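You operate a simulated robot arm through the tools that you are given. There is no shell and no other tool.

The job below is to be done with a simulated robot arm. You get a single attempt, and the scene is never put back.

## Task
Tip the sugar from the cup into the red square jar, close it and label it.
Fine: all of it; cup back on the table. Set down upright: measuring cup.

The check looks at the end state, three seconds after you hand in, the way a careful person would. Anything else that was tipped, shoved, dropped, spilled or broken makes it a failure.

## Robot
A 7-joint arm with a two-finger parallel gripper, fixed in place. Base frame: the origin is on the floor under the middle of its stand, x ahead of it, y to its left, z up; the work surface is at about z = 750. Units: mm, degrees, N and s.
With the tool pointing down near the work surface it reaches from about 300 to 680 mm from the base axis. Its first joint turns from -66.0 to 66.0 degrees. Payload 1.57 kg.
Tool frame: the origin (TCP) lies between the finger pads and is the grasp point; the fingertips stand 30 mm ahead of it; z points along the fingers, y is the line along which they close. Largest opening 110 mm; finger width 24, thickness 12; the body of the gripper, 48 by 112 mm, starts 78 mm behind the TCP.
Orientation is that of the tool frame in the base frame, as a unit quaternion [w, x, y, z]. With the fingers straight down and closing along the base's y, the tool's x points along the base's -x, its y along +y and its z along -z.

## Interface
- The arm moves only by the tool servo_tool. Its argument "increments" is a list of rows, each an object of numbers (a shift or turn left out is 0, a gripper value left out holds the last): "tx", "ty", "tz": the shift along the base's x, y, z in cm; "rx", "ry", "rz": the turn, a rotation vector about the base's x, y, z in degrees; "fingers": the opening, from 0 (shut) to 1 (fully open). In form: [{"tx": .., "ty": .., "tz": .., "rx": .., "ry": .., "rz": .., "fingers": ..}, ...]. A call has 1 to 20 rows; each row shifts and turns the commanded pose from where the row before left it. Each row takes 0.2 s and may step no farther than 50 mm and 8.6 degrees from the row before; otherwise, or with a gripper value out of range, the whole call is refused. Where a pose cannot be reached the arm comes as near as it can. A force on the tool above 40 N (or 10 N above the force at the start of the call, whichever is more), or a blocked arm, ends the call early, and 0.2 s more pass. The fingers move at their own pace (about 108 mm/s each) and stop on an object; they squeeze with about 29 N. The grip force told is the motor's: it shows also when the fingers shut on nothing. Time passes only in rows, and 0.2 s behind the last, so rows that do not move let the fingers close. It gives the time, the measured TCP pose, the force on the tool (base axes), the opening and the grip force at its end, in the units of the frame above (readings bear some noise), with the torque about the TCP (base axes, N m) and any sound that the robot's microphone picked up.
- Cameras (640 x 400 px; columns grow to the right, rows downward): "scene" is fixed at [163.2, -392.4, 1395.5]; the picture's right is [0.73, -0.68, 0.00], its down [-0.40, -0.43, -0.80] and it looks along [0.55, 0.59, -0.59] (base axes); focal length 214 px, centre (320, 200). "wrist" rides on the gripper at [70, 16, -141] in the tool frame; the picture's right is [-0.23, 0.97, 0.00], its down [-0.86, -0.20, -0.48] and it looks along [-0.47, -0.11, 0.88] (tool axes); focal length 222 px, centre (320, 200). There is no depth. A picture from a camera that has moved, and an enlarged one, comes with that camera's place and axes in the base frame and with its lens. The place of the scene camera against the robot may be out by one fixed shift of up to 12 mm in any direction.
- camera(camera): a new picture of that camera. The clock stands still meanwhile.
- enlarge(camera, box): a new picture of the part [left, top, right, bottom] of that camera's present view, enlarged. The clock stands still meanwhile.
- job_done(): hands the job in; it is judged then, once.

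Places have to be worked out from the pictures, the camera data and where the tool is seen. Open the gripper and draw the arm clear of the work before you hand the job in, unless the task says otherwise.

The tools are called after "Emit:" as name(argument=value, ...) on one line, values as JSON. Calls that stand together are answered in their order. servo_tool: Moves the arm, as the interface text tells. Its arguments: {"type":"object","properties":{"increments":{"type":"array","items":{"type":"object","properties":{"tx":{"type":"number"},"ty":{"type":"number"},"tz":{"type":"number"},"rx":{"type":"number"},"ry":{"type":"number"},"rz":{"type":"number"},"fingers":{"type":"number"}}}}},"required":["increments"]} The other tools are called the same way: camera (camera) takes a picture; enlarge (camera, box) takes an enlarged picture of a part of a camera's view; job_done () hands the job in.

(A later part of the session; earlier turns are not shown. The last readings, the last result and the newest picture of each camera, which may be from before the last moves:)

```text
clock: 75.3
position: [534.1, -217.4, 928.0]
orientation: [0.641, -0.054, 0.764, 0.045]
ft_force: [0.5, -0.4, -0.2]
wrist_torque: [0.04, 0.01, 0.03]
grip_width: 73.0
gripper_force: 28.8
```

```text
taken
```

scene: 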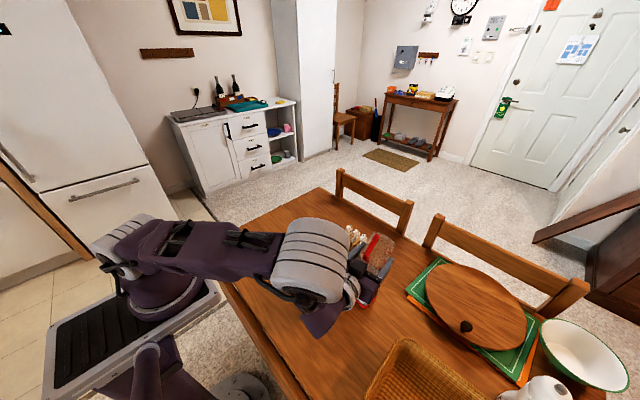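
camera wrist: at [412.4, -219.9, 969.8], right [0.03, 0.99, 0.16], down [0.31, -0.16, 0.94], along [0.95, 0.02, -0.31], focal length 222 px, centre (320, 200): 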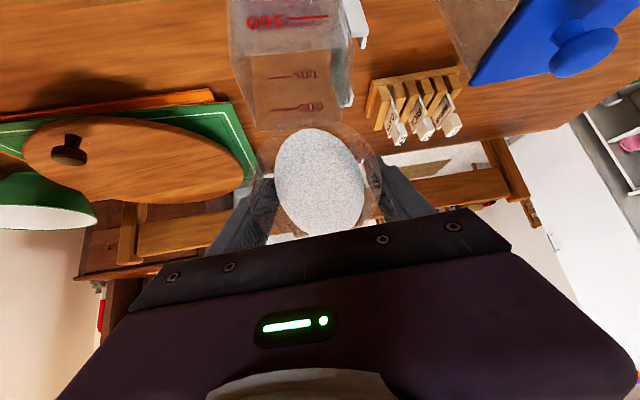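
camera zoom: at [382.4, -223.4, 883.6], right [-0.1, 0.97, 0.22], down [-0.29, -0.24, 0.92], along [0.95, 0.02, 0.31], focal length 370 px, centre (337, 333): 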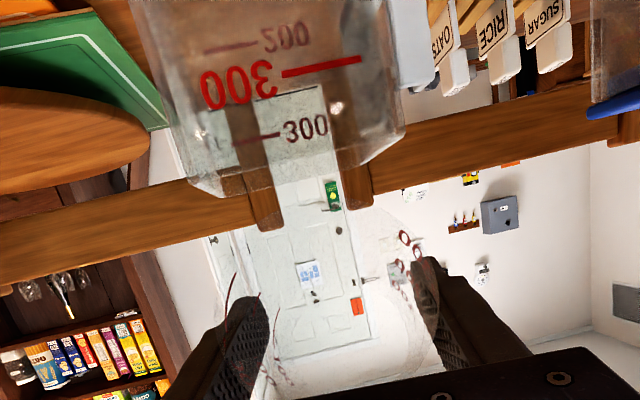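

The cup looks empty now. I tilt a little further to 132° and wait a second so nothing stays behind.

Emit:
servo_tool(increments=[{"rx": 0.424, "ry": -2.97, "tx": -0.24, "ty": -0.03, "tz": 0.03}, {"rx": 0.424, "ry": -2.97, "tx": -0.24, "ty": -0.03, "tz": 0.02}, {"rx": 0.424, "ry": -2.97, "tx": -0.24, "ty": -0.03}, {"rx": 0.424, "ry": -2.97, "tx": -0.24, "ty": -0.03}, {}, {}, {}, {}, {}])

Emit:
enlarge(camera="wrist", box=[220, 60, 400, 240])

Emit:
enlarge(camera="scene", box=[330, 200, 430, 320])

```text
clock: 77.3
position: [526.0, -219.2, 929.4]
orientation: [0.718, -0.047, 0.692, 0.05]
ft_force: [0.5, 0.0, -0.3]
wrist_torque: [-0.01, -0.01, 0.0]
grip_width: 73.1
gripper_force: 29.0
```

```text
2.22 times, centred on (310, 150) of wrist
camera zoom: at [386.2, -223.0, 854.7], right [-0.14, 0.96, 0.23], down [-0.48, -0.27, 0.84], along [0.87, 0.01, 0.5], focal length 494 px, centre (342, 311)
```

zoom: 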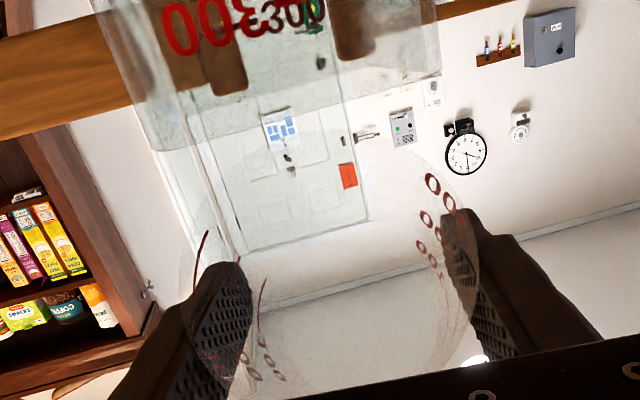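

```text
3.33 times, centred on (380, 260) of scene
camera zoom: at [163.2, -392.4, 1395.5], right [0.73, -0.68, 0.0], down [-0.4, -0.43, -0.8], along [0.55, 0.59, -0.59], focal length 715 px, centre (120, 0)
```

zoom: 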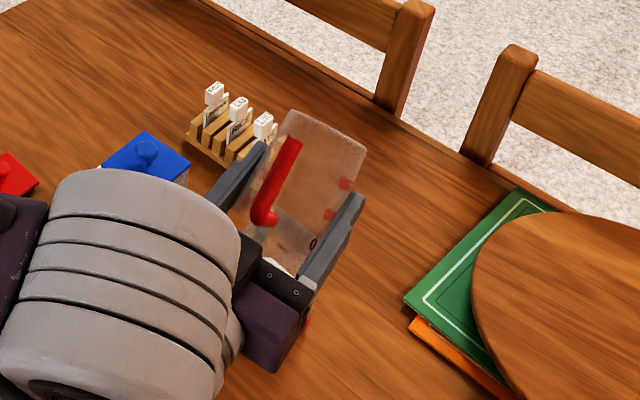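

The cup is empty and clean. I raise it clear of the jar and untilt to upright in the air.

Emit:
servo_tool(increments=[{"tz": 1.5}, {"tz": 2.5}, {"tz": 2.5}, {"rx": -1.163, "ry": 8.17}, {"rx": -1.163, "ry": 8.17}, {"rx": -1.163, "ry": 8.17}, {"rx": -1.163, "ry": 8.17}, {"rx": -1.163, "ry": 8.17}, {"rx": -1.163, "ry": 8.17}, {"rx": -1.163, "ry": 8.17}, {"rx": -1.163, "ry": 8.17}, {"rx": -1.163, "ry": 8.17}, {"rx": -1.163, "ry": 8.17}, {"rx": -1.163, "ry": 8.17}, {"rx": -1.163, "ry": 8.17}, {"rx": -1.163, "ry": 8.17}, {"rx": -1.163, "ry": 8.17}, {"rx": -1.163, "ry": 8.17}, {"rx": -1.163, "ry": 8.17}, {}])

Emit:
camera(camera="wrist")

Emit:
enlarge(camera="scene", box=[310, 180, 430, 330])

```text
clock: 81.5
position: [523.7, -219.5, 993.6]
orientation: [-0.295, -0.068, 0.953, -0.023]
ft_force: [0.1, -0.5, -1.6]
wrist_torque: [-0.03, 0.0, -0.01]
grip_width: 73.2
gripper_force: 28.9
out of reach, approached as far as the arm can: row 19
```

```text
taken
camera wrist: at [543.7, -200.0, 1150.0], right [0.05, 0.99, -0.13], down [0.99, -0.06, -0.09], along [-0.1, -0.13, -0.99], focal length 222 px, centre (320, 200)
```

wrist: 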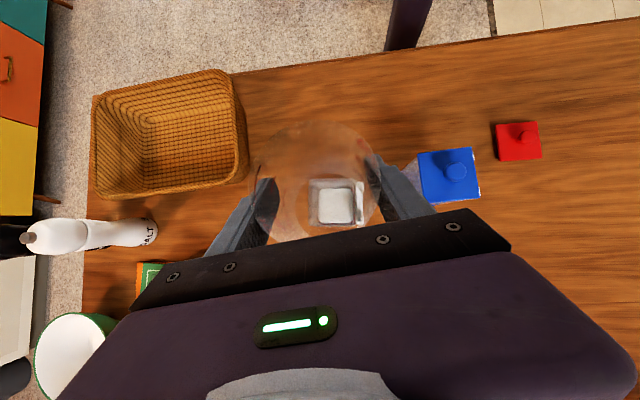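

```text
2.67 times, centred on (370, 255) of scene
camera zoom: at [163.2, -392.4, 1395.5], right [0.73, -0.68, 0.0], down [-0.4, -0.43, -0.8], along [0.55, 0.59, -0.59], focal length 572 px, centre (187, 53)
```

zoom: 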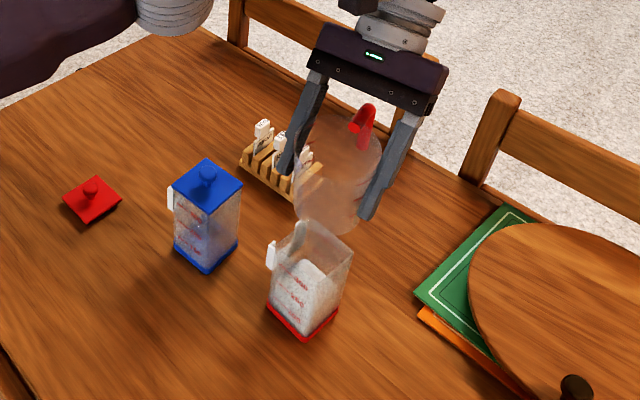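

The cup is empty and the jar holds the sugar. I carry the cup back towards its first place, turning the yaw back by 55° and taking out the last 5.6° of tilt.

Emit:
servo_tool(increments=[{"tx": -1.1, "ty": -0.19, "rz": 3.9}, {"tx": -1.15, "ty": -0.19, "rz": 3.9}, {"tx": -1.15, "ty": -0.19, "rz": 3.9}, {"tx": -1.15, "ty": -0.19, "rz": 3.9}, {"tx": -1.15, "ty": -0.19, "rz": 3.9}, {"tx": -1.15, "ty": -0.19, "rz": 3.9}, {"tx": -1.15, "ty": -0.19, "rz": 3.9}, {"tx": -1.15, "ty": -0.19, "rz": 3.9}, {"tx": -1.15, "ty": -0.19, "rz": 3.9}, {"tx": -1.15, "ty": -0.19, "rz": 3.9}, {"tx": -1.15, "ty": -0.19, "rz": 3.9}, {"tx": -1.15, "ty": -0.19, "rz": 3.9}, {"tx": -1.15, "ty": -0.19, "rz": 4}, {"tx": -1.15, "ty": -0.18, "rz": 4}, {"rx": -2.5, "ry": 1.27}, {"rx": -2.49, "ry": 1.27}, {}])

Emit:
camera(camera="wrist")

Emit:
enlarge(camera="scene", box=[260, 180, 420, 360])

```text
clock: 85.1
position: [364.6, -245.2, 994.2]
orientation: [-0.29, -0.491, 0.801, -0.18]
ft_force: [-0.6, -0.5, -0.6]
wrist_torque: [0.01, -0.03, 0.04]
grip_width: 73.1
gripper_force: 29.4
```

```text
taken
camera wrist: at [366.9, -204.9, 1147.8], right [-0.79, 0.6, -0.15], down [0.62, 0.77, -0.18], along [0.0, -0.23, -0.97], focal length 222 px, centre (320, 200)
```

wrist: 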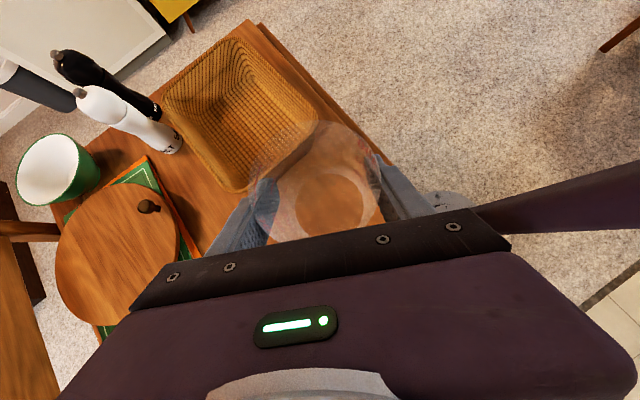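

```text
2.22 times, centred on (340, 270) of scene
camera zoom: at [163.2, -392.4, 1395.5], right [0.73, -0.68, 0.0], down [-0.4, -0.43, -0.8], along [0.55, 0.59, -0.59], focal length 477 px, centre (276, 44)
```

zoom: 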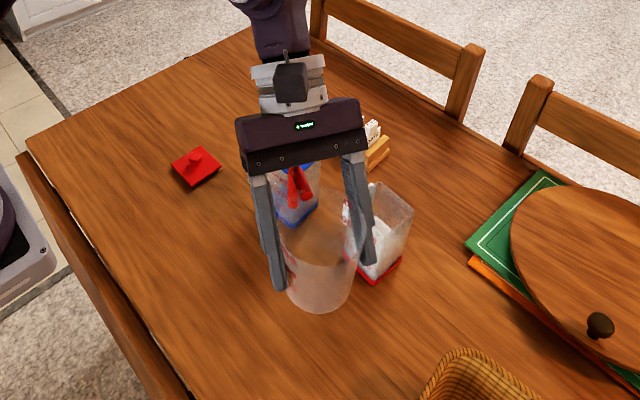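

The orientation is the same as at the grasp and the cup sits unchanged in the fingers. I lower to about 8 mm above the table height.

Emit:
servo_tool(increments=[{"tz": -3.5}, {"tz": -3.5}, {"tz": -3.5}, {"tz": -3.5}, {"tz": -2}, {"tz": -1}, {}])

Emit:
enlarge(camera="scene", box=[280, 240, 400, 370])

```text
clock: 86.7
position: [366.0, -245.2, 824.7]
orientation: [-0.291, -0.49, 0.802, -0.179]
ft_force: [0.3, -0.1, -0.7]
wrist_torque: [0.03, 0.0, 0.01]
grip_width: 73.1
gripper_force: 28.5
```

```text
3.08 times, centred on (340, 305) of scene
camera zoom: at [163.2, -392.4, 1395.5], right [0.73, -0.68, 0.0], down [-0.4, -0.43, -0.8], along [0.55, 0.59, -0.59], focal length 660 px, centre (258, -123)
```

zoom: 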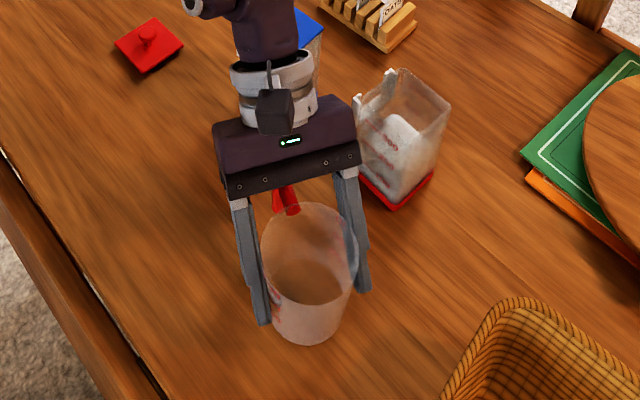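

Clear of everything. I lower in small steps until contact shows in the force.

Emit:
servo_tool(increments=[{"tz": -0.4}, {"tz": -0.3}, {"tz": -0.2}, {"tz": -0.15}, {"tz": -0.1}, {"tz": -0.1}, {}])

```text
clock: 88.3
position: [364.7, -245.0, 812.2]
orientation: [-0.292, -0.49, 0.801, -0.181]
ft_force: [2.6, -1.9, 20.7]
wrist_torque: [0.11, -0.04, 0.0]
grip_width: 73.3
gripper_force: 28.8
```

Contact: 20.7 N up at z=812.2. I ease off 0.8 mm, then open the fingers and check the cup stands.

Emit:
servo_tool(increments=[{"tz": 0.05}, {"tz": 0.03}, {}, {"fingers": 0.75}, {"fingers": 0.9}, {"fingers": 1.0}, {}, {}])

Emit:
enlarge(camera="wrist", box=[220, 90, 440, 250])

Emit:
enlarge(camera="scene", box=[280, 240, 400, 370])

```text
clock: 90.1
position: [364.7, -247.0, 812.2]
orientation: [-0.29, -0.49, 0.802, -0.18]
ft_force: [0.2, 0.6, 0.1]
wrist_torque: [-0.02, -0.01, 0.0]
grip_width: 109.8
gripper_force: 0.1
```

```text
2.50 times, centred on (330, 170) of wrist
camera zoom: at [366.8, -205.8, 965.7], right [-0.79, 0.6, -0.15], down [0.62, 0.77, -0.18], along [0.0, -0.23, -0.97], focal length 555 px, centre (295, 275)
```

zoom: 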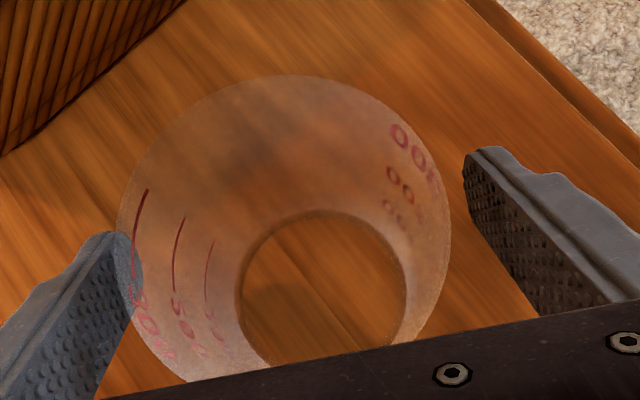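

```text
3.08 times, centred on (340, 305) of scene
camera zoom: at [163.2, -392.4, 1395.5], right [0.73, -0.68, 0.0], down [-0.4, -0.43, -0.8], along [0.55, 0.59, -0.59], focal length 660 px, centre (258, -123)
```

zoom: 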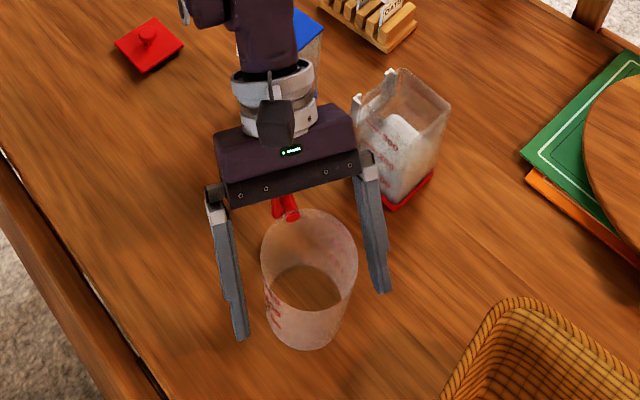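

The cup stands upright, empty and free. I retreat backwards along the approach line.

Emit:
servo_tool(increments=[{"tx": 0.4, "ty": 0.8, "tz": 1.07}, {"tx": 0.584, "ty": 1.146, "tz": 1.532}, {"tx": 0.584, "ty": 1.146, "tz": 1.532}, {"tx": 0.584, "ty": 1.146, "tz": 1.532}, {"tx": 0.584, "ty": 1.146, "tz": 1.532}, {"tx": 0.584, "ty": 1.146, "tz": 1.532}, {"tz": 4}, {"tz": 4}, {}])

Emit:
camera(camera="wrist")

Emit:
camera(camera="scene")

```text
clock: 92.1
position: [397.1, -181.1, 980.7]
orientation: [-0.291, -0.49, 0.802, -0.179]
ft_force: [-0.7, -0.4, 0.5]
wrist_torque: [-0.01, 0.01, 0.02]
grip_width: 109.7
gripper_force: 0.1
```

```text
taken
camera wrist: at [399.0, -141.2, 1132.5], right [-0.79, 0.6, -0.15], down [0.62, 0.77, -0.18], along [0.0, -0.23, -0.97], focal length 222 px, centre (320, 200)
```

wrist: 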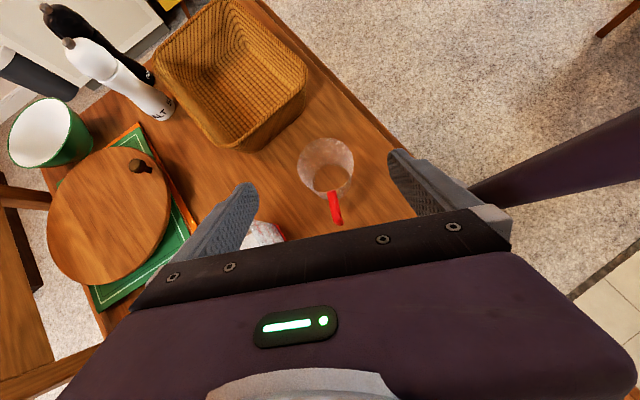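

```text
taken
```

scene: 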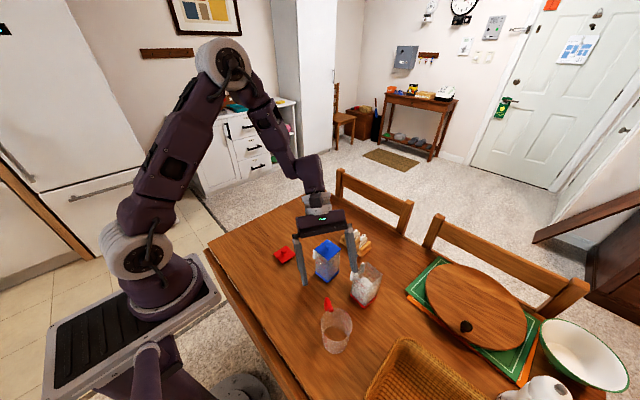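

The cup stays in place. I straighten the tool, turn back to yaw -4°, set a 50 mm opening, and go above the lid at (430.5,80).

Emit:
servo_tool(increments=[{"rx": 7.128, "ry": -3.632, "tz": 1}, {"rx": 7.128, "ry": -3.632}, {"rx": 7.128, "ry": -3.632}, {"rx": 7.128, "ry": -3.632}, {"rx": 7.128, "ry": -3.632}, {"rz": -8.4, "ty": 3.2, "tx": 0.4, "fingers": 0.45}, {"rz": -8.4, "ty": 3.2, "tx": 0.4}, {"rz": -8.4, "ty": 3.2, "tx": 0.4}, {"rz": -8.4, "ty": 3.2, "tx": 0.4}, {"rz": -8.4, "ty": 3.2, "tx": 0.4}, {"rz": -8.4, "ty": 3.2, "tx": 0.4}, {"rz": -8.4, "ty": 3.2, "tx": 0.5}, {"rz": -8.2, "ty": 3.7, "tx": 0.5}, {}])

Emit:
camera(camera="wrist")

```text
clock: 95.1
position: [431.8, 80.1, 992.6]
orientation: [0.002, 0.036, 0.999, -0.001]
ft_force: [-0.1, 0.7, 0.8]
wrist_torque: [0.02, 0.01, -0.02]
grip_width: 49.5
gripper_force: 0.1
```

```text
taken
camera wrist: at [362.8, 101.2, 1133.3], right [0.3, 0.95, 0.0], down [0.84, -0.26, 0.48], along [0.46, -0.14, -0.88], focal length 222 px, centre (320, 200)
```

wrist: 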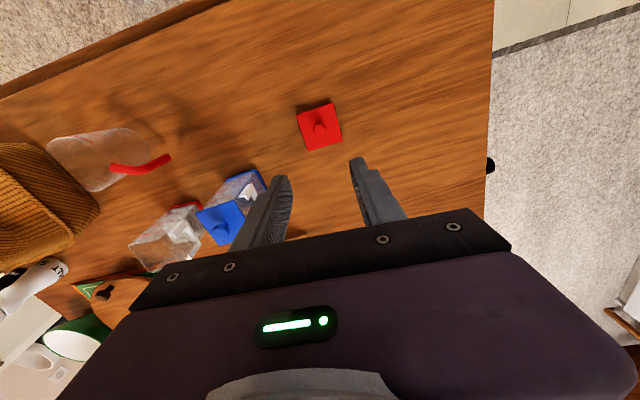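

Above the lid. I lower to about z=830 and check centring on the knob.

Emit:
servo_tool(increments=[{"tz": -4, "tx": -0.05}, {"tz": -4}, {"tz": -4}, {"tz": -3}, {"tz": -1.2}, {}])

Emit:
enlarge(camera="wrist", box=[230, 90, 410, 240])

```text
clock: 96.5
position: [431.9, 81.0, 827.5]
orientation: [0.0, 0.036, 0.999, 0.0]
ft_force: [-0.4, 0.8, -1.1]
wrist_torque: [0.02, -0.01, 0.0]
grip_width: 49.5
gripper_force: 0.1
```

```text
2.67 times, centred on (320, 165) of wrist
camera zoom: at [361.9, 101.7, 969.1], right [0.3, 0.95, 0.0], down [0.84, -0.26, 0.48], along [0.46, -0.14, -0.88], focal length 592 px, centre (320, 293)
```

zoom: 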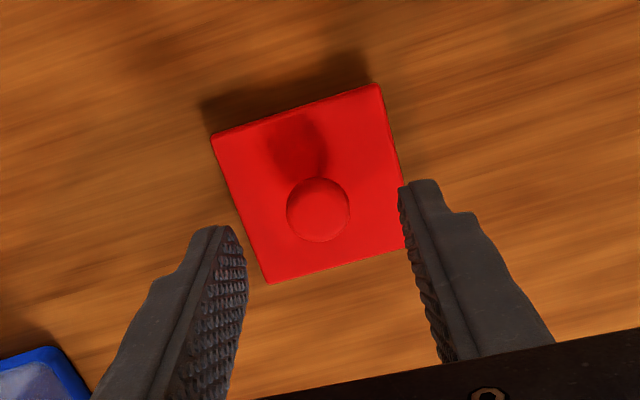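

The knob is near (429,80.7). I shift -1.4 mm in x, go down to z≈796 and close.

Emit:
servo_tool(increments=[{"tz": -1.2, "tx": -0.14, "ty": -0.05}, {"tz": -1.0}, {"tz": -0.6}, {"tz": -0.3}, {}, {"fingers": 0.1}, {}, {}, {}, {}])

Emit:
enlarge(camera="wrist", box=[230, 90, 410, 240])

```text
clock: 98.7
position: [429.6, 79.7, 797.1]
orientation: [0.001, 0.036, 0.999, 0.0]
ft_force: [-0.4, 0.3, 0.2]
wrist_torque: [0.02, -0.01, 0.03]
grip_width: 19.1
gripper_force: 28.5
```

```text
2.67 times, centred on (320, 165) of wrist
camera zoom: at [361.0, 101.4, 937.9], right [0.3, 0.95, 0.0], down [0.84, -0.26, 0.48], along [0.46, -0.14, -0.88], focal length 592 px, centre (320, 293)
```

zoom: 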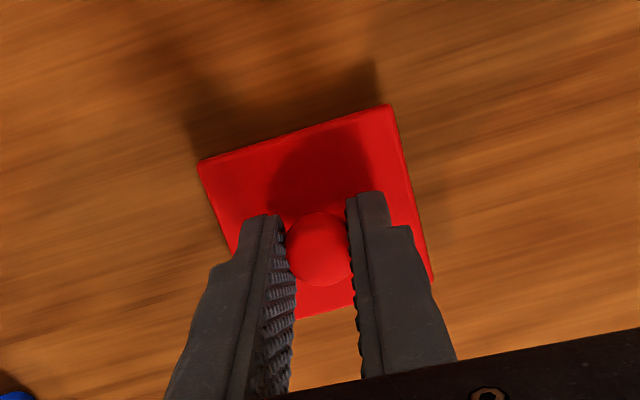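

The knob is held, but the lid looks turned about +3° relative to the tool compared with before. I lift it a little and measure again.

Emit:
servo_tool(increments=[{"tz": 0.5}, {"tz": 2}, {"tz": 3}, {"tz": 4}, {"tz": 4}, {"tz": 4}, {}])

Emit:
enlarge(camera="wrist", box=[265, 110, 365, 220])

Emit:
enlarge(camera="scene", box=[230, 160, 330, 270])

```text
clock: 100.3
position: [428.7, 79.9, 974.3]
orientation: [0.001, 0.036, 0.999, -0.001]
ft_force: [0.3, 0.3, -0.7]
wrist_torque: [-0.03, -0.01, -0.02]
grip_width: 19.0
gripper_force: 29.0
```

```text
3.64 times, centred on (315, 165) of wrist
camera zoom: at [359.9, 101.2, 1115.4], right [0.3, 0.95, 0.0], down [0.84, -0.26, 0.48], along [0.46, -0.14, -0.88], focal length 808 px, centre (338, 327)
```

zoom: 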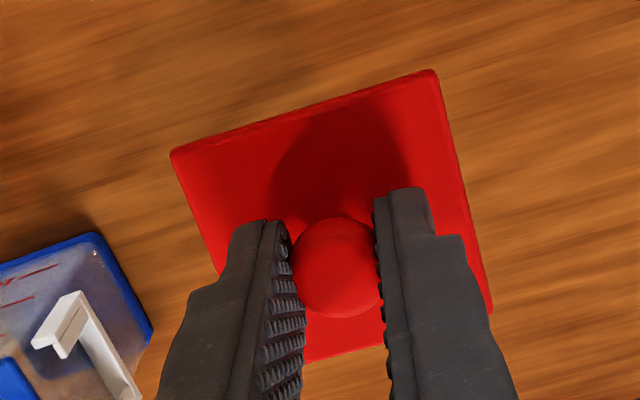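

```text
3.64 times, centred on (280, 215) of scene
camera zoom: at [163.2, -392.4, 1395.5], right [0.73, -0.68, 0.0], down [-0.4, -0.43, -0.8], along [0.55, 0.59, -0.59], focal length 780 px, centre (466, 146)
```

zoom: 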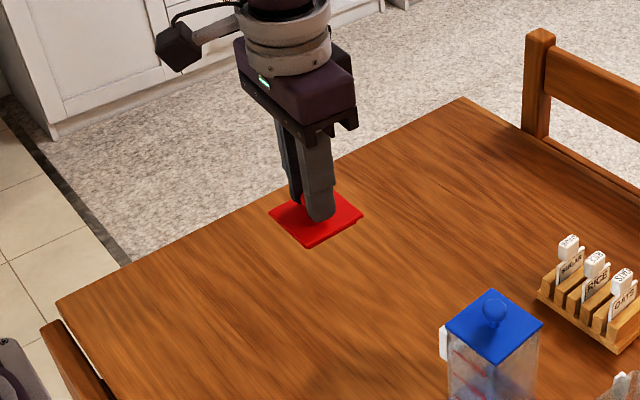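

Measured in the tool frame, the lid is turned +3.2° from its first grip, so I'll turn the tool -3.2° to line it up with the jar (yaw -4°). I carry it high over to the jar.

Emit:
servo_tool(increments=[{"tz": 2.5}, {"tz": 2.5}, {"tx": 0.6, "ty": -2, "rz": -1.6}, {"tx": 0.95, "ty": -3, "rz": -1.6}, {"tx": 0.95, "ty": -3}, {"tx": 0.95, "ty": -3}, {"tx": 0.95, "ty": -3}, {"tx": 0.95, "ty": -3}, {"tx": 0.95, "ty": -3}, {"tx": 0.95, "ty": -3}, {"tx": 0.95, "ty": -3}, {"tx": 0.6, "ty": -2.5}, {"tx": 0.3, "ty": -1.5}, {}, {}])

Emit:
camera(camera="wrist")

```text
clock: 103.5
position: [522.8, -219.9, 1021.6]
orientation: [0.002, 0.064, 0.998, 0.0]
ft_force: [-0.3, -0.1, -0.5]
wrist_torque: [-0.01, 0.04, -0.04]
grip_width: 18.8
gripper_force: 29.0
```

```text
taken
camera wrist: at [454.1, -195.1, 1162.6], right [0.35, 0.94, 0.0], down [0.82, -0.31, 0.48], along [0.45, -0.17, -0.88], focal length 222 px, centre (320, 200)
```

wrist: 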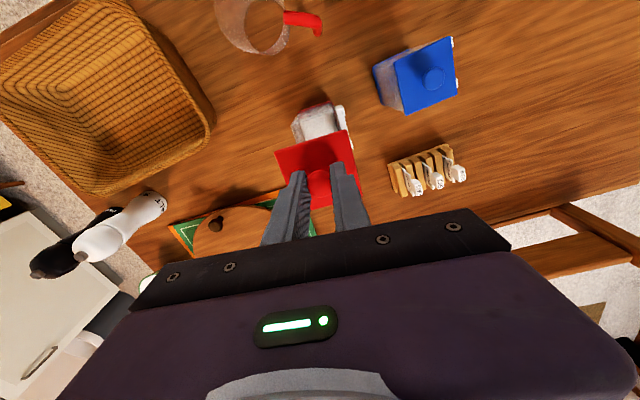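

The lid is above the jar. I take a couple of settled readings to average out the noise before lowering.

Emit:
servo_tool(increments=[{"tz": -4}, {"tz": -3}, {}, {}])

Emit:
enlarge(camera="wrist", box=[255, 90, 375, 220])

Emit:
servo_tool(increments=[{}])

Emit:
servo_tool(increments=[{}])

```text
clock: 104.5
position: [522.1, -220.4, 951.8]
orientation: [0.001, 0.064, 0.998, 0.0]
ft_force: [0.7, 0.0, -0.1]
wrist_torque: [0.0, -0.03, 0.01]
grip_width: 19.0
gripper_force: 29.1
```

```text
3.08 times, centred on (315, 155) of wrist
camera zoom: at [454.2, -195.9, 1092.4], right [0.35, 0.94, 0.0], down [0.82, -0.31, 0.48], along [0.45, -0.17, -0.88], focal length 684 px, centre (335, 338)
```

zoom: 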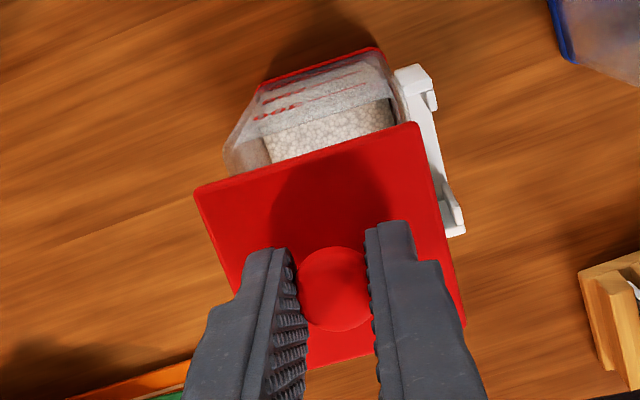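

```text
clock: 104.9
position: [523.2, -220.3, 952.0]
orientation: [0.001, 0.064, 0.998, 0.0]
ft_force: [-1.3, 0.4, 0.3]
wrist_torque: [0.0, 0.0, -0.01]
grip_width: 18.8
gripper_force: 29.2
```

```text
clock: 105.3
position: [522.3, -221.5, 951.9]
orientation: [0.002, 0.064, 0.998, 0.0]
ft_force: [0.2, -0.3, 0.1]
wrist_torque: [0.04, 0.03, 0.03]
grip_width: 19.0
gripper_force: 29.3
```

Averaged, the lid centre is about 2.3 mm too far in +x relative to where it sat originally. I correct by (-2.2,+0.5) mm and -0.3°, then descend to just above the rim.

Emit:
servo_tool(increments=[{"tx": -0.22, "ty": 0.05, "rz": -0.3}, {"tz": -1.5}, {"tz": -1.0}, {"tz": -0.5}, {}])

Emit:
enlarge(camera="wrist", box=[255, 90, 375, 220])

Emit:
enlarge(camera="scene", box=[335, 230, 405, 310])

```text
clock: 106.5
position: [518.6, -218.9, 920.7]
orientation: [0.001, 0.066, 0.998, 0.0]
ft_force: [-0.7, -0.4, -0.3]
wrist_torque: [-0.03, -0.03, 0.0]
grip_width: 18.6
gripper_force: 29.2
```

```text
3.08 times, centred on (315, 155) of wrist
camera zoom: at [450.9, -193.9, 1061.9], right [0.35, 0.94, 0.0], down [0.82, -0.31, 0.48], along [0.45, -0.17, -0.88], focal length 684 px, centre (335, 338)
```

zoom: 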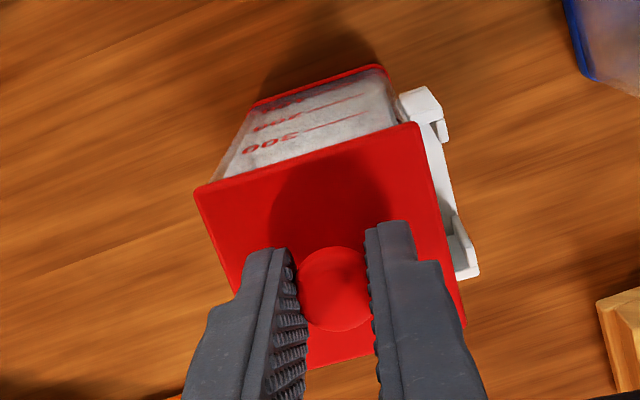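

```text
5.00 times, centred on (370, 270) of scene
camera zoom: at [163.2, -392.4, 1395.5], right [0.73, -0.68, 0.0], down [-0.4, -0.43, -0.8], along [0.55, 0.59, -0.59], focal length 1072 px, centre (70, -150)
```

zoom: 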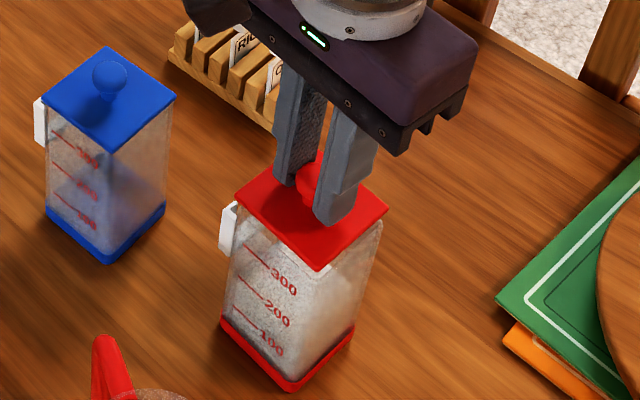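

The readings wander by a millimetre or so; I take a few more to settle where the lid really is.

Emit:
servo_tool(increments=[{}, {}])

Emit:
enlarge(camera="wrist", box=[255, 90, 375, 220])

Emit:
servo_tool(increments=[{}])

Emit:
enlarge(camera="wrist", box=[300, 100, 350, 150])

```text
clock: 107.1
position: [518.9, -217.8, 920.9]
orientation: [0.001, 0.066, 0.998, 0.0]
ft_force: [0.3, 0.4, 0.0]
wrist_torque: [0.0, -0.02, 0.04]
grip_width: 18.8
gripper_force: 29.1
```

```text
3.08 times, centred on (315, 155) of wrist
camera zoom: at [451.0, -193.9, 1062.1], right [0.35, 0.94, 0.0], down [0.82, -0.31, 0.48], along [0.45, -0.17, -0.88], focal length 684 px, centre (335, 338)
```

zoom: 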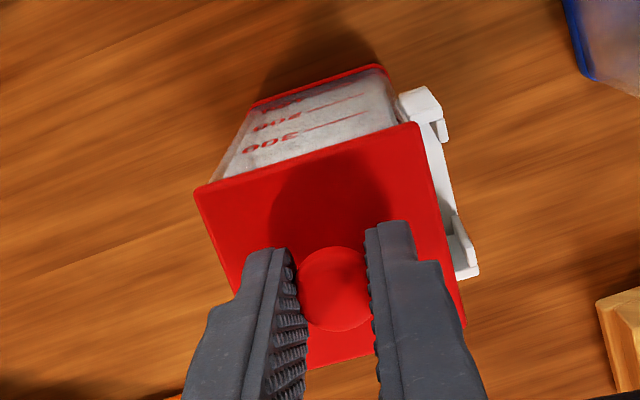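

```text
clock: 107.5
position: [519.7, -217.9, 920.7]
orientation: [0.001, 0.066, 0.998, 0.0]
ft_force: [0.4, -0.2, -0.2]
wrist_torque: [-0.02, -0.03, -0.01]
grip_width: 18.8
gripper_force: 28.8
```

```text
8.00 times, centred on (325, 125) of wrist
camera zoom: at [451.0, -193.9, 1062.1], right [0.35, 0.94, 0.0], down [0.82, -0.31, 0.48], along [0.45, -0.17, -0.88], focal length 1777 px, centre (280, 800)
```

zoom: 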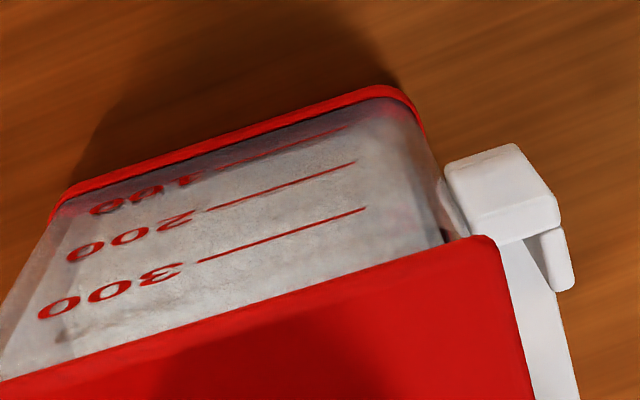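

The camera place is steady and gives TCP (518.3,-219.0); by the same measure the original seating was about (519.4,-220.2). I shift (+1.0,-1.1) mm and check.

Emit:
servo_tool(increments=[{"tx": 0.1, "ty": -0.11}, {}, {}])

Emit:
enlarge(camera="wrist", box=[255, 90, 375, 220])

Emit:
enlarge(camera="scene", box=[345, 245, 395, 310])

```text
clock: 108.3
position: [520.1, -220.4, 919.9]
orientation: [0.001, 0.067, 0.998, -0.001]
ft_force: [-1.0, 0.0, -0.1]
wrist_torque: [0.02, 0.04, 0.0]
grip_width: 18.8
gripper_force: 28.4
```

```text
3.08 times, centred on (315, 155) of wrist
camera zoom: at [452.0, -195.0, 1062.1], right [0.35, 0.94, 0.0], down [0.82, -0.31, 0.48], along [0.45, -0.17, -0.88], focal length 684 px, centre (335, 338)
```

zoom: 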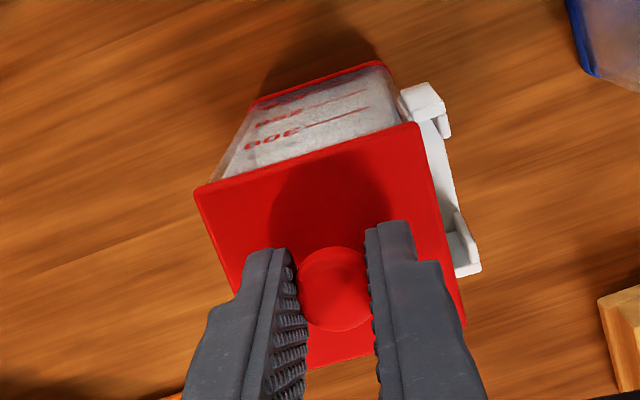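

```text
6.15 times, centred on (370, 278) of scene
camera zoom: at [163.2, -392.4, 1395.5], right [0.73, -0.68, 0.0], down [-0.4, -0.43, -0.8], along [0.55, 0.59, -0.59], focal length 1320 px, centre (12, -277)
```

zoom: 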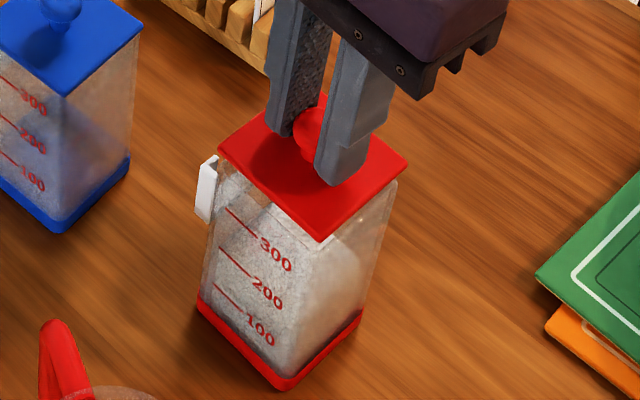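

The shift was exact. I zoom further on the lid and jar edges in the scene picture to judge the alignment against the original closed picture.

Emit:
enlarge(camera="scene", box=[352, 262, 388, 302])

Emit:
enlarge(camera="scene", box=[345, 285, 385, 315])

```text
10.00 times, centred on (370, 282) of scene
camera zoom: at [163.2, -392.4, 1395.5], right [0.73, -0.68, 0.0], down [-0.4, -0.43, -0.8], along [0.55, 0.59, -0.59], focal length 2145 px, centre (-180, -620)
```

zoom: 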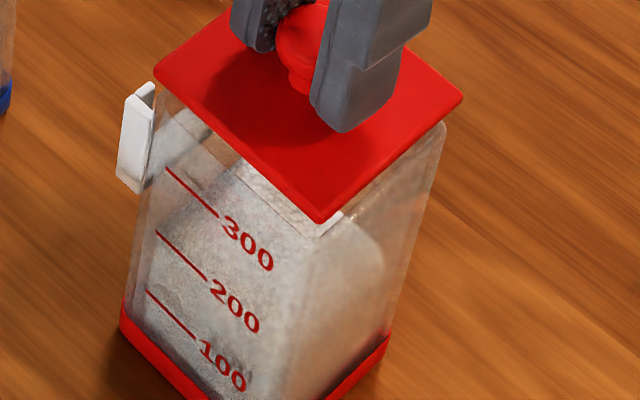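

```text
13.33 times, centred on (365, 300) of scene
camera zoom: at [163.2, -392.4, 1395.5], right [0.73, -0.68, 0.0], down [-0.4, -0.43, -0.8], along [0.55, 0.59, -0.59], focal length 2860 px, centre (-280, -1133)
```

zoom: 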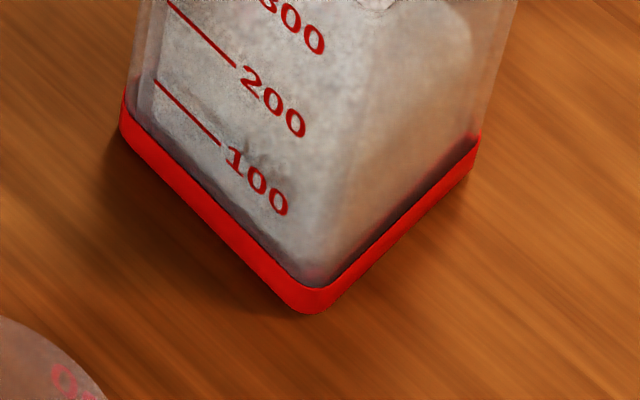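

Horizontally the lid is centred on the jar within about half a millimetre. I lower in 1 mm steps and watch for contact forces.

Emit:
servo_tool(increments=[{"tz": -0.1}, {"tz": -0.1}, {"tz": -0.1}, {"tz": -0.1}, {}])

Emit:
enlarge(camera="scene", box=[352, 262, 388, 302])

```text
clock: 109.5
position: [520.4, -220.2, 917.5]
orientation: [0.0, 0.066, 0.998, -0.001]
ft_force: [1.0, 0.1, -0.2]
wrist_torque: [0.01, 0.02, -0.01]
grip_width: 18.9
gripper_force: 28.8
```

```text
10.00 times, centred on (370, 282) of scene
camera zoom: at [163.2, -392.4, 1395.5], right [0.73, -0.68, 0.0], down [-0.4, -0.43, -0.8], along [0.55, 0.59, -0.59], focal length 2145 px, centre (-180, -620)
```

zoom: 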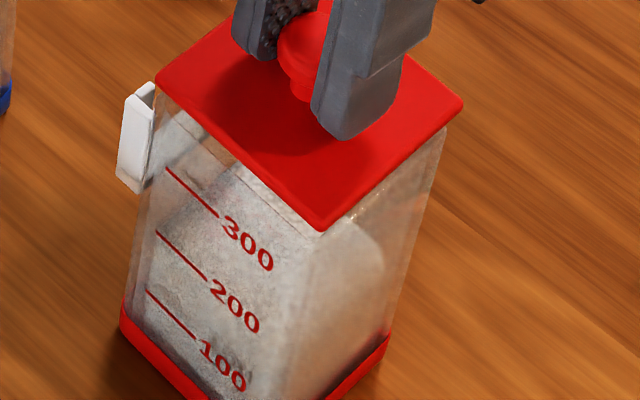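

No contact yet. I go on in 1 mm steps.

Emit:
servo_tool(increments=[{"tz": -0.1}, {"tz": -0.1}, {"tz": -0.1}, {}])

Emit:
enlarge(camera="scene", box=[352, 262, 388, 302])

```text
clock: 110.5
position: [520.3, -220.0, 915.6]
orientation: [0.001, 0.066, 0.998, 0.0]
ft_force: [0.3, -0.3, -0.2]
wrist_torque: [-0.03, 0.0, 0.01]
grip_width: 18.6
gripper_force: 28.9
```

```text
10.00 times, centred on (370, 282) of scene
camera zoom: at [163.2, -392.4, 1395.5], right [0.73, -0.68, 0.0], down [-0.4, -0.43, -0.8], along [0.55, 0.59, -0.59], focal length 2145 px, centre (-180, -620)
```

zoom: 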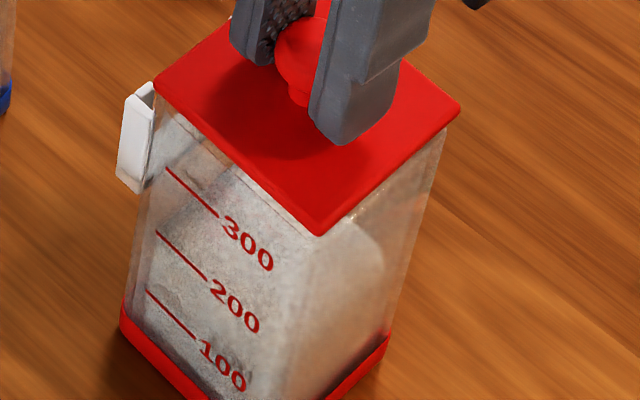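

Compared with the original closed picture the lid is about 2-3 mm above its seat. I continue in 1 mm steps.

Emit:
servo_tool(increments=[{"tz": -0.1}, {"tz": -0.1}, {}])

Emit:
servo_tool(increments=[{"tz": -0.1}, {}])

Emit:
enlarge(camera="scene", box=[352, 262, 388, 302])

```text
clock: 111.3
position: [520.4, -219.9, 913.6]
orientation: [0.001, 0.066, 0.998, 0.0]
ft_force: [-0.1, 1.0, -0.7]
wrist_torque: [0.02, 0.01, -0.01]
grip_width: 18.8
gripper_force: 28.9
```

```text
clock: 111.9
position: [520.5, -220.8, 910.7]
orientation: [0.001, 0.066, 0.998, 0.0]
ft_force: [-0.5, 0.0, 0.0]
wrist_torque: [0.0, -0.03, 0.02]
grip_width: 18.9
gripper_force: 29.5
```

```text
10.00 times, centred on (370, 282) of scene
camera zoom: at [163.2, -392.4, 1395.5], right [0.73, -0.68, 0.0], down [-0.4, -0.43, -0.8], along [0.55, 0.59, -0.59], focal length 2145 px, centre (-180, -620)
```

zoom: 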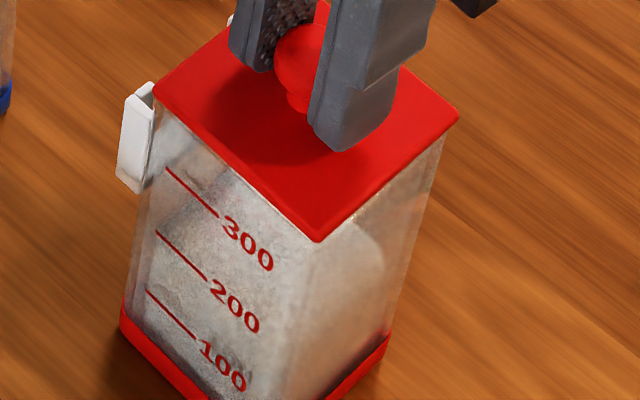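

Still free, plug entering the mouth. I press on in 1 mm steps towards the seat, listening for the snap.

Emit:
servo_tool(increments=[{"tz": -0.1}, {"tz": -0.05}, {}])

Emit:
servo_tool(increments=[{"tz": -0.1}, {}])

Emit:
enlarge(camera="scene", box=[352, 262, 388, 302])

```text
clock: 112.7
position: [520.0, -220.2, 909.5]
orientation: [0.001, 0.066, 0.998, 0.0]
ft_force: [0.2, 0.0, -0.1]
wrist_torque: [0.0, 0.0, -0.01]
grip_width: 18.6
gripper_force: 29.2
```

```text
clock: 113.3
position: [519.1, -220.7, 908.9]
orientation: [0.0, 0.067, 0.998, 0.0]
ft_force: [-1.8, 1.1, 4.5]
wrist_torque: [0.01, 0.07, 0.01]
grip_width: 18.6
gripper_force: 29.3
heard: snap
```

```text
10.00 times, centred on (370, 282) of scene
camera zoom: at [163.1, -392.3, 1395.5], right [0.73, -0.68, 0.0], down [-0.4, -0.43, -0.8], along [0.55, 0.59, -0.59], focal length 2145 px, centre (-180, -620)
```

zoom: 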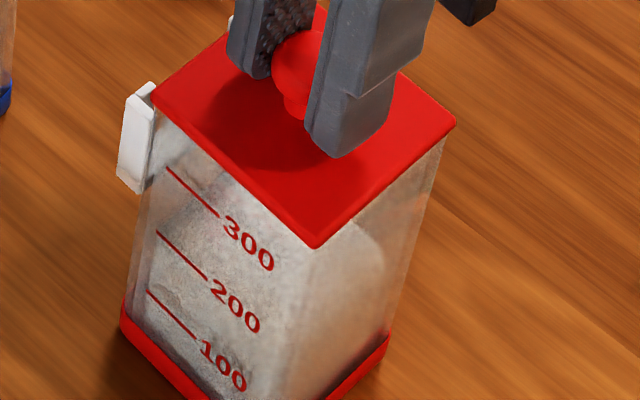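

A snap was heard with light contact force: the lid is latched. I press just a touch more to be sure it is seated, then open the fingers.

Emit:
servo_tool(increments=[{"tz": -0.05}, {}, {"tz": 0.05}, {}])

Emit:
servo_tool(increments=[{"fingers": 0.25}, {"fingers": 0.45}, {}, {}])

Emit:
enlarge(camera="scene", box=[352, 262, 388, 302])

```text
clock: 114.3
position: [519.9, -219.7, 908.4]
orientation: [0.0, 0.066, 0.998, 0.0]
ft_force: [1.0, -0.1, -0.1]
wrist_torque: [0.0, 0.02, 0.03]
grip_width: 18.9
gripper_force: 28.9
heard: snap
```

```text
clock: 115.3
position: [519.5, -220.8, 908.8]
orientation: [0.001, 0.066, 0.998, 0.0]
ft_force: [-0.4, 0.9, 0.0]
wrist_torque: [0.02, 0.0, 0.01]
grip_width: 49.2
gripper_force: 0.0
heard: snap
```

```text
10.00 times, centred on (370, 282) of scene
camera zoom: at [163.2, -392.4, 1395.5], right [0.73, -0.68, 0.0], down [-0.4, -0.43, -0.8], along [0.55, 0.59, -0.59], focal length 2145 px, centre (-180, -620)
```

zoom: 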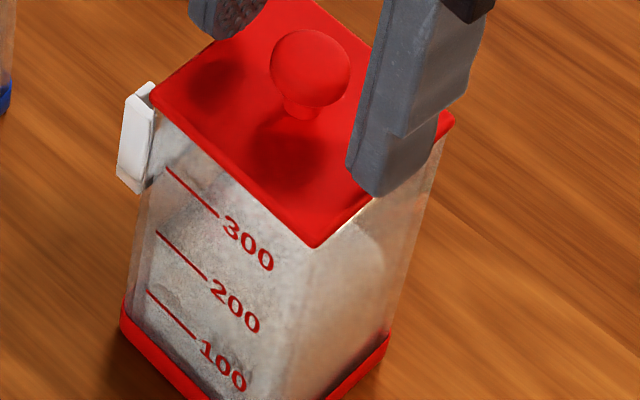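

Several snaps were heard while easing off and opening, so I can't be sure it ended latched. I rise, close the fingers, and will press gently on top of the knob to make certain.

Emit:
servo_tool(increments=[{"tz": 1}, {"tz": 2}, {"tz": 1.5}, {"fingers": 0.0}, {}, {}, {}, {}])

Emit:
enlarge(camera="scene", box=[348, 252, 392, 302])

Emit:
enlarge(camera="wrist", box=[255, 90, 375, 220])

```text
clock: 117.1
position: [520.3, -220.8, 954.4]
orientation: [0.001, 0.066, 0.998, 0.0]
ft_force: [-0.3, 0.8, -0.5]
wrist_torque: [-0.01, -0.04, 0.0]
grip_width: 0.2
gripper_force: 20.9
```

```text
8.00 times, centred on (370, 277) of scene
camera zoom: at [163.2, -392.4, 1395.5], right [0.73, -0.68, 0.0], down [-0.4, -0.43, -0.8], along [0.55, 0.59, -0.59], focal length 1716 px, centre (-80, -416)
```

zoom: 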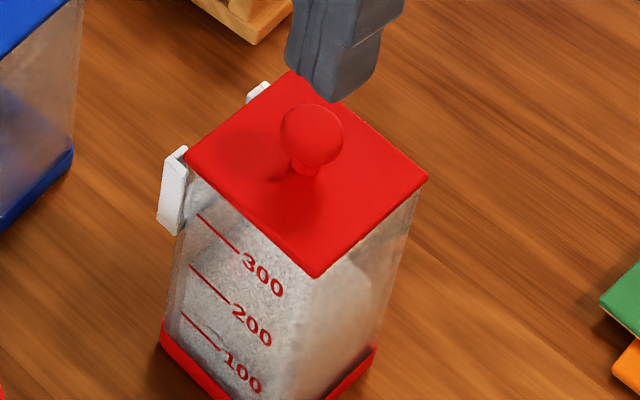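

```text
3.08 times, centred on (315, 155) of wrist
camera zoom: at [452.6, -195.7, 1095.9], right [0.35, 0.94, 0.0], down [0.82, -0.31, 0.48], along [0.45, -0.17, -0.88], focal length 684 px, centre (335, 338)
```

zoom: 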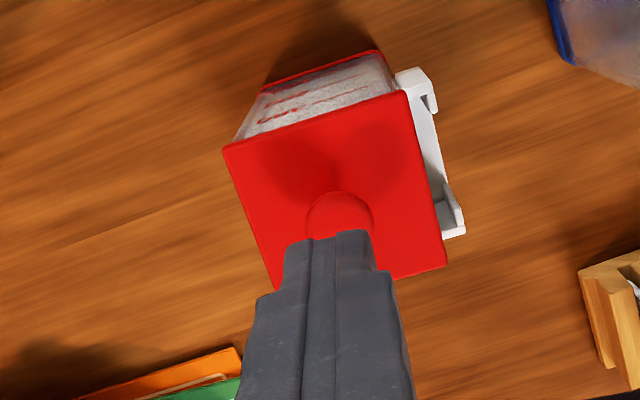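

The lid looks flush. I lower the closed fingertips onto the knob carefully.

Emit:
servo_tool(increments=[{"tz": -1.0}, {"tz": -0.8}, {"tz": -0.4}, {"tz": -0.2}, {}])

Emit:
servo_tool(increments=[{"tz": -0.1}, {"tz": -0.1}, {}])

Emit:
enlarge(camera="scene", box=[348, 252, 392, 302])

```text
clock: 118.3
position: [521.0, -220.7, 930.6]
orientation: [0.001, 0.066, 0.998, 0.0]
ft_force: [0.6, 0.3, 0.7]
wrist_torque: [0.01, 0.01, 0.0]
grip_width: 0.0
gripper_force: 21.5
```

```text
clock: 119.1
position: [520.4, -221.1, 929.0]
orientation: [0.001, 0.066, 0.998, 0.0]
ft_force: [0.0, 0.5, 0.1]
wrist_torque: [-0.02, -0.02, 0.0]
grip_width: 0.1
gripper_force: 21.3
```

```text
8.00 times, centred on (370, 277) of scene
camera zoom: at [163.2, -392.4, 1395.5], right [0.73, -0.68, 0.0], down [-0.4, -0.43, -0.8], along [0.55, 0.59, -0.59], focal length 1716 px, centre (-80, -416)
```

zoom: 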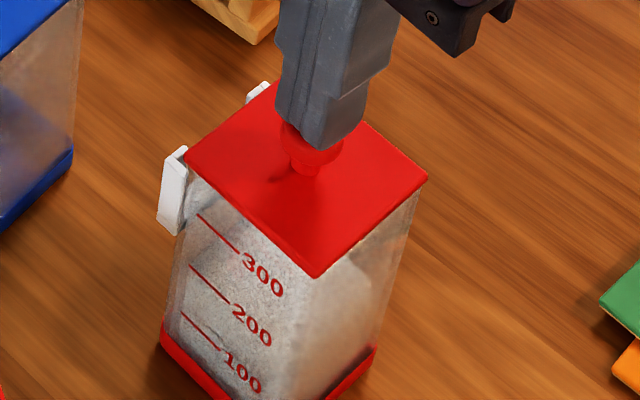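

Almost touching. I continue in 1 mm steps until a gentle press shows.

Emit:
servo_tool(increments=[{"tz": -0.1}, {"tz": -0.1}, {}])

Emit:
servo_tool(increments=[{"tz": -0.1}, {}])

Emit:
servo_tool(increments=[{"tz": -0.1}, {}])

```text
clock: 119.9
position: [520.3, -219.9, 926.1]
orientation: [0.0, 0.066, 0.998, 0.0]
ft_force: [0.1, -0.4, 0.5]
wrist_torque: [-0.01, 0.02, -0.02]
grip_width: 0.0
gripper_force: 21.6
```

```text
clock: 120.5
position: [521.2, -220.8, 925.2]
orientation: [0.001, 0.067, 0.998, -0.001]
ft_force: [-1.4, -0.4, 9.7]
wrist_torque: [0.01, 0.03, -0.02]
grip_width: 0.0
gripper_force: 21.5
```

```text
clock: 121.1
position: [520.0, -220.2, 926.0]
orientation: [0.001, 0.066, 0.998, -0.001]
ft_force: [-4.3, 1.8, 25.3]
wrist_torque: [0.05, 0.09, 0.01]
grip_width: 0.1
gripper_force: 21.1
```

Pressing with 25 N gave no further snap, so the lid is fully seated and latched. I rise well clear and look at the jar again.

Emit:
servo_tool(increments=[{"tz": 0.2}, {"tz": 1}, {"tz": 3}, {"tz": 3}, {"tz": 3}, {"fingers": 0.5}, {}, {}])

Emit:
enlarge(camera="wrist", box=[245, 90, 405, 220])

Emit:
enlarge(camera="scene", box=[345, 245, 395, 310])

```text
clock: 122.9
position: [518.5, -219.9, 1027.6]
orientation: [0.001, 0.067, 0.998, 0.0]
ft_force: [-0.3, 0.1, -0.1]
wrist_torque: [-0.02, 0.0, 0.01]
grip_width: 54.9
gripper_force: 0.0
```

```text
3.08 times, centred on (325, 155) of wrist
camera zoom: at [451.2, -194.0, 1168.0], right [0.35, 0.94, 0.0], down [0.82, -0.31, 0.48], along [0.45, -0.17, -0.88], focal length 684 px, centre (305, 338)
```

zoom: 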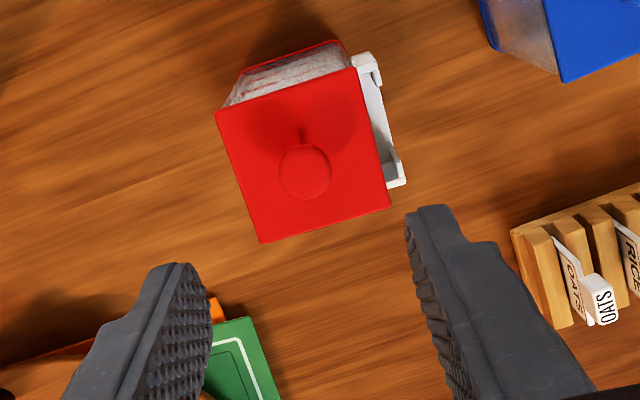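

```text
6.15 times, centred on (370, 278) of scene
camera zoom: at [163.2, -392.4, 1395.5], right [0.73, -0.68, 0.0], down [-0.4, -0.43, -0.8], along [0.55, 0.59, -0.59], focal length 1320 px, centre (12, -277)
```

zoom: 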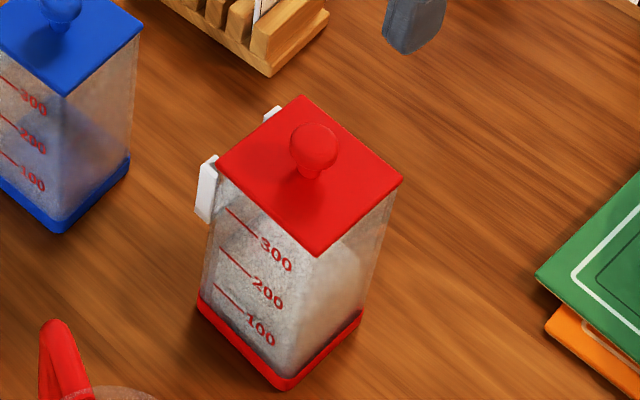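

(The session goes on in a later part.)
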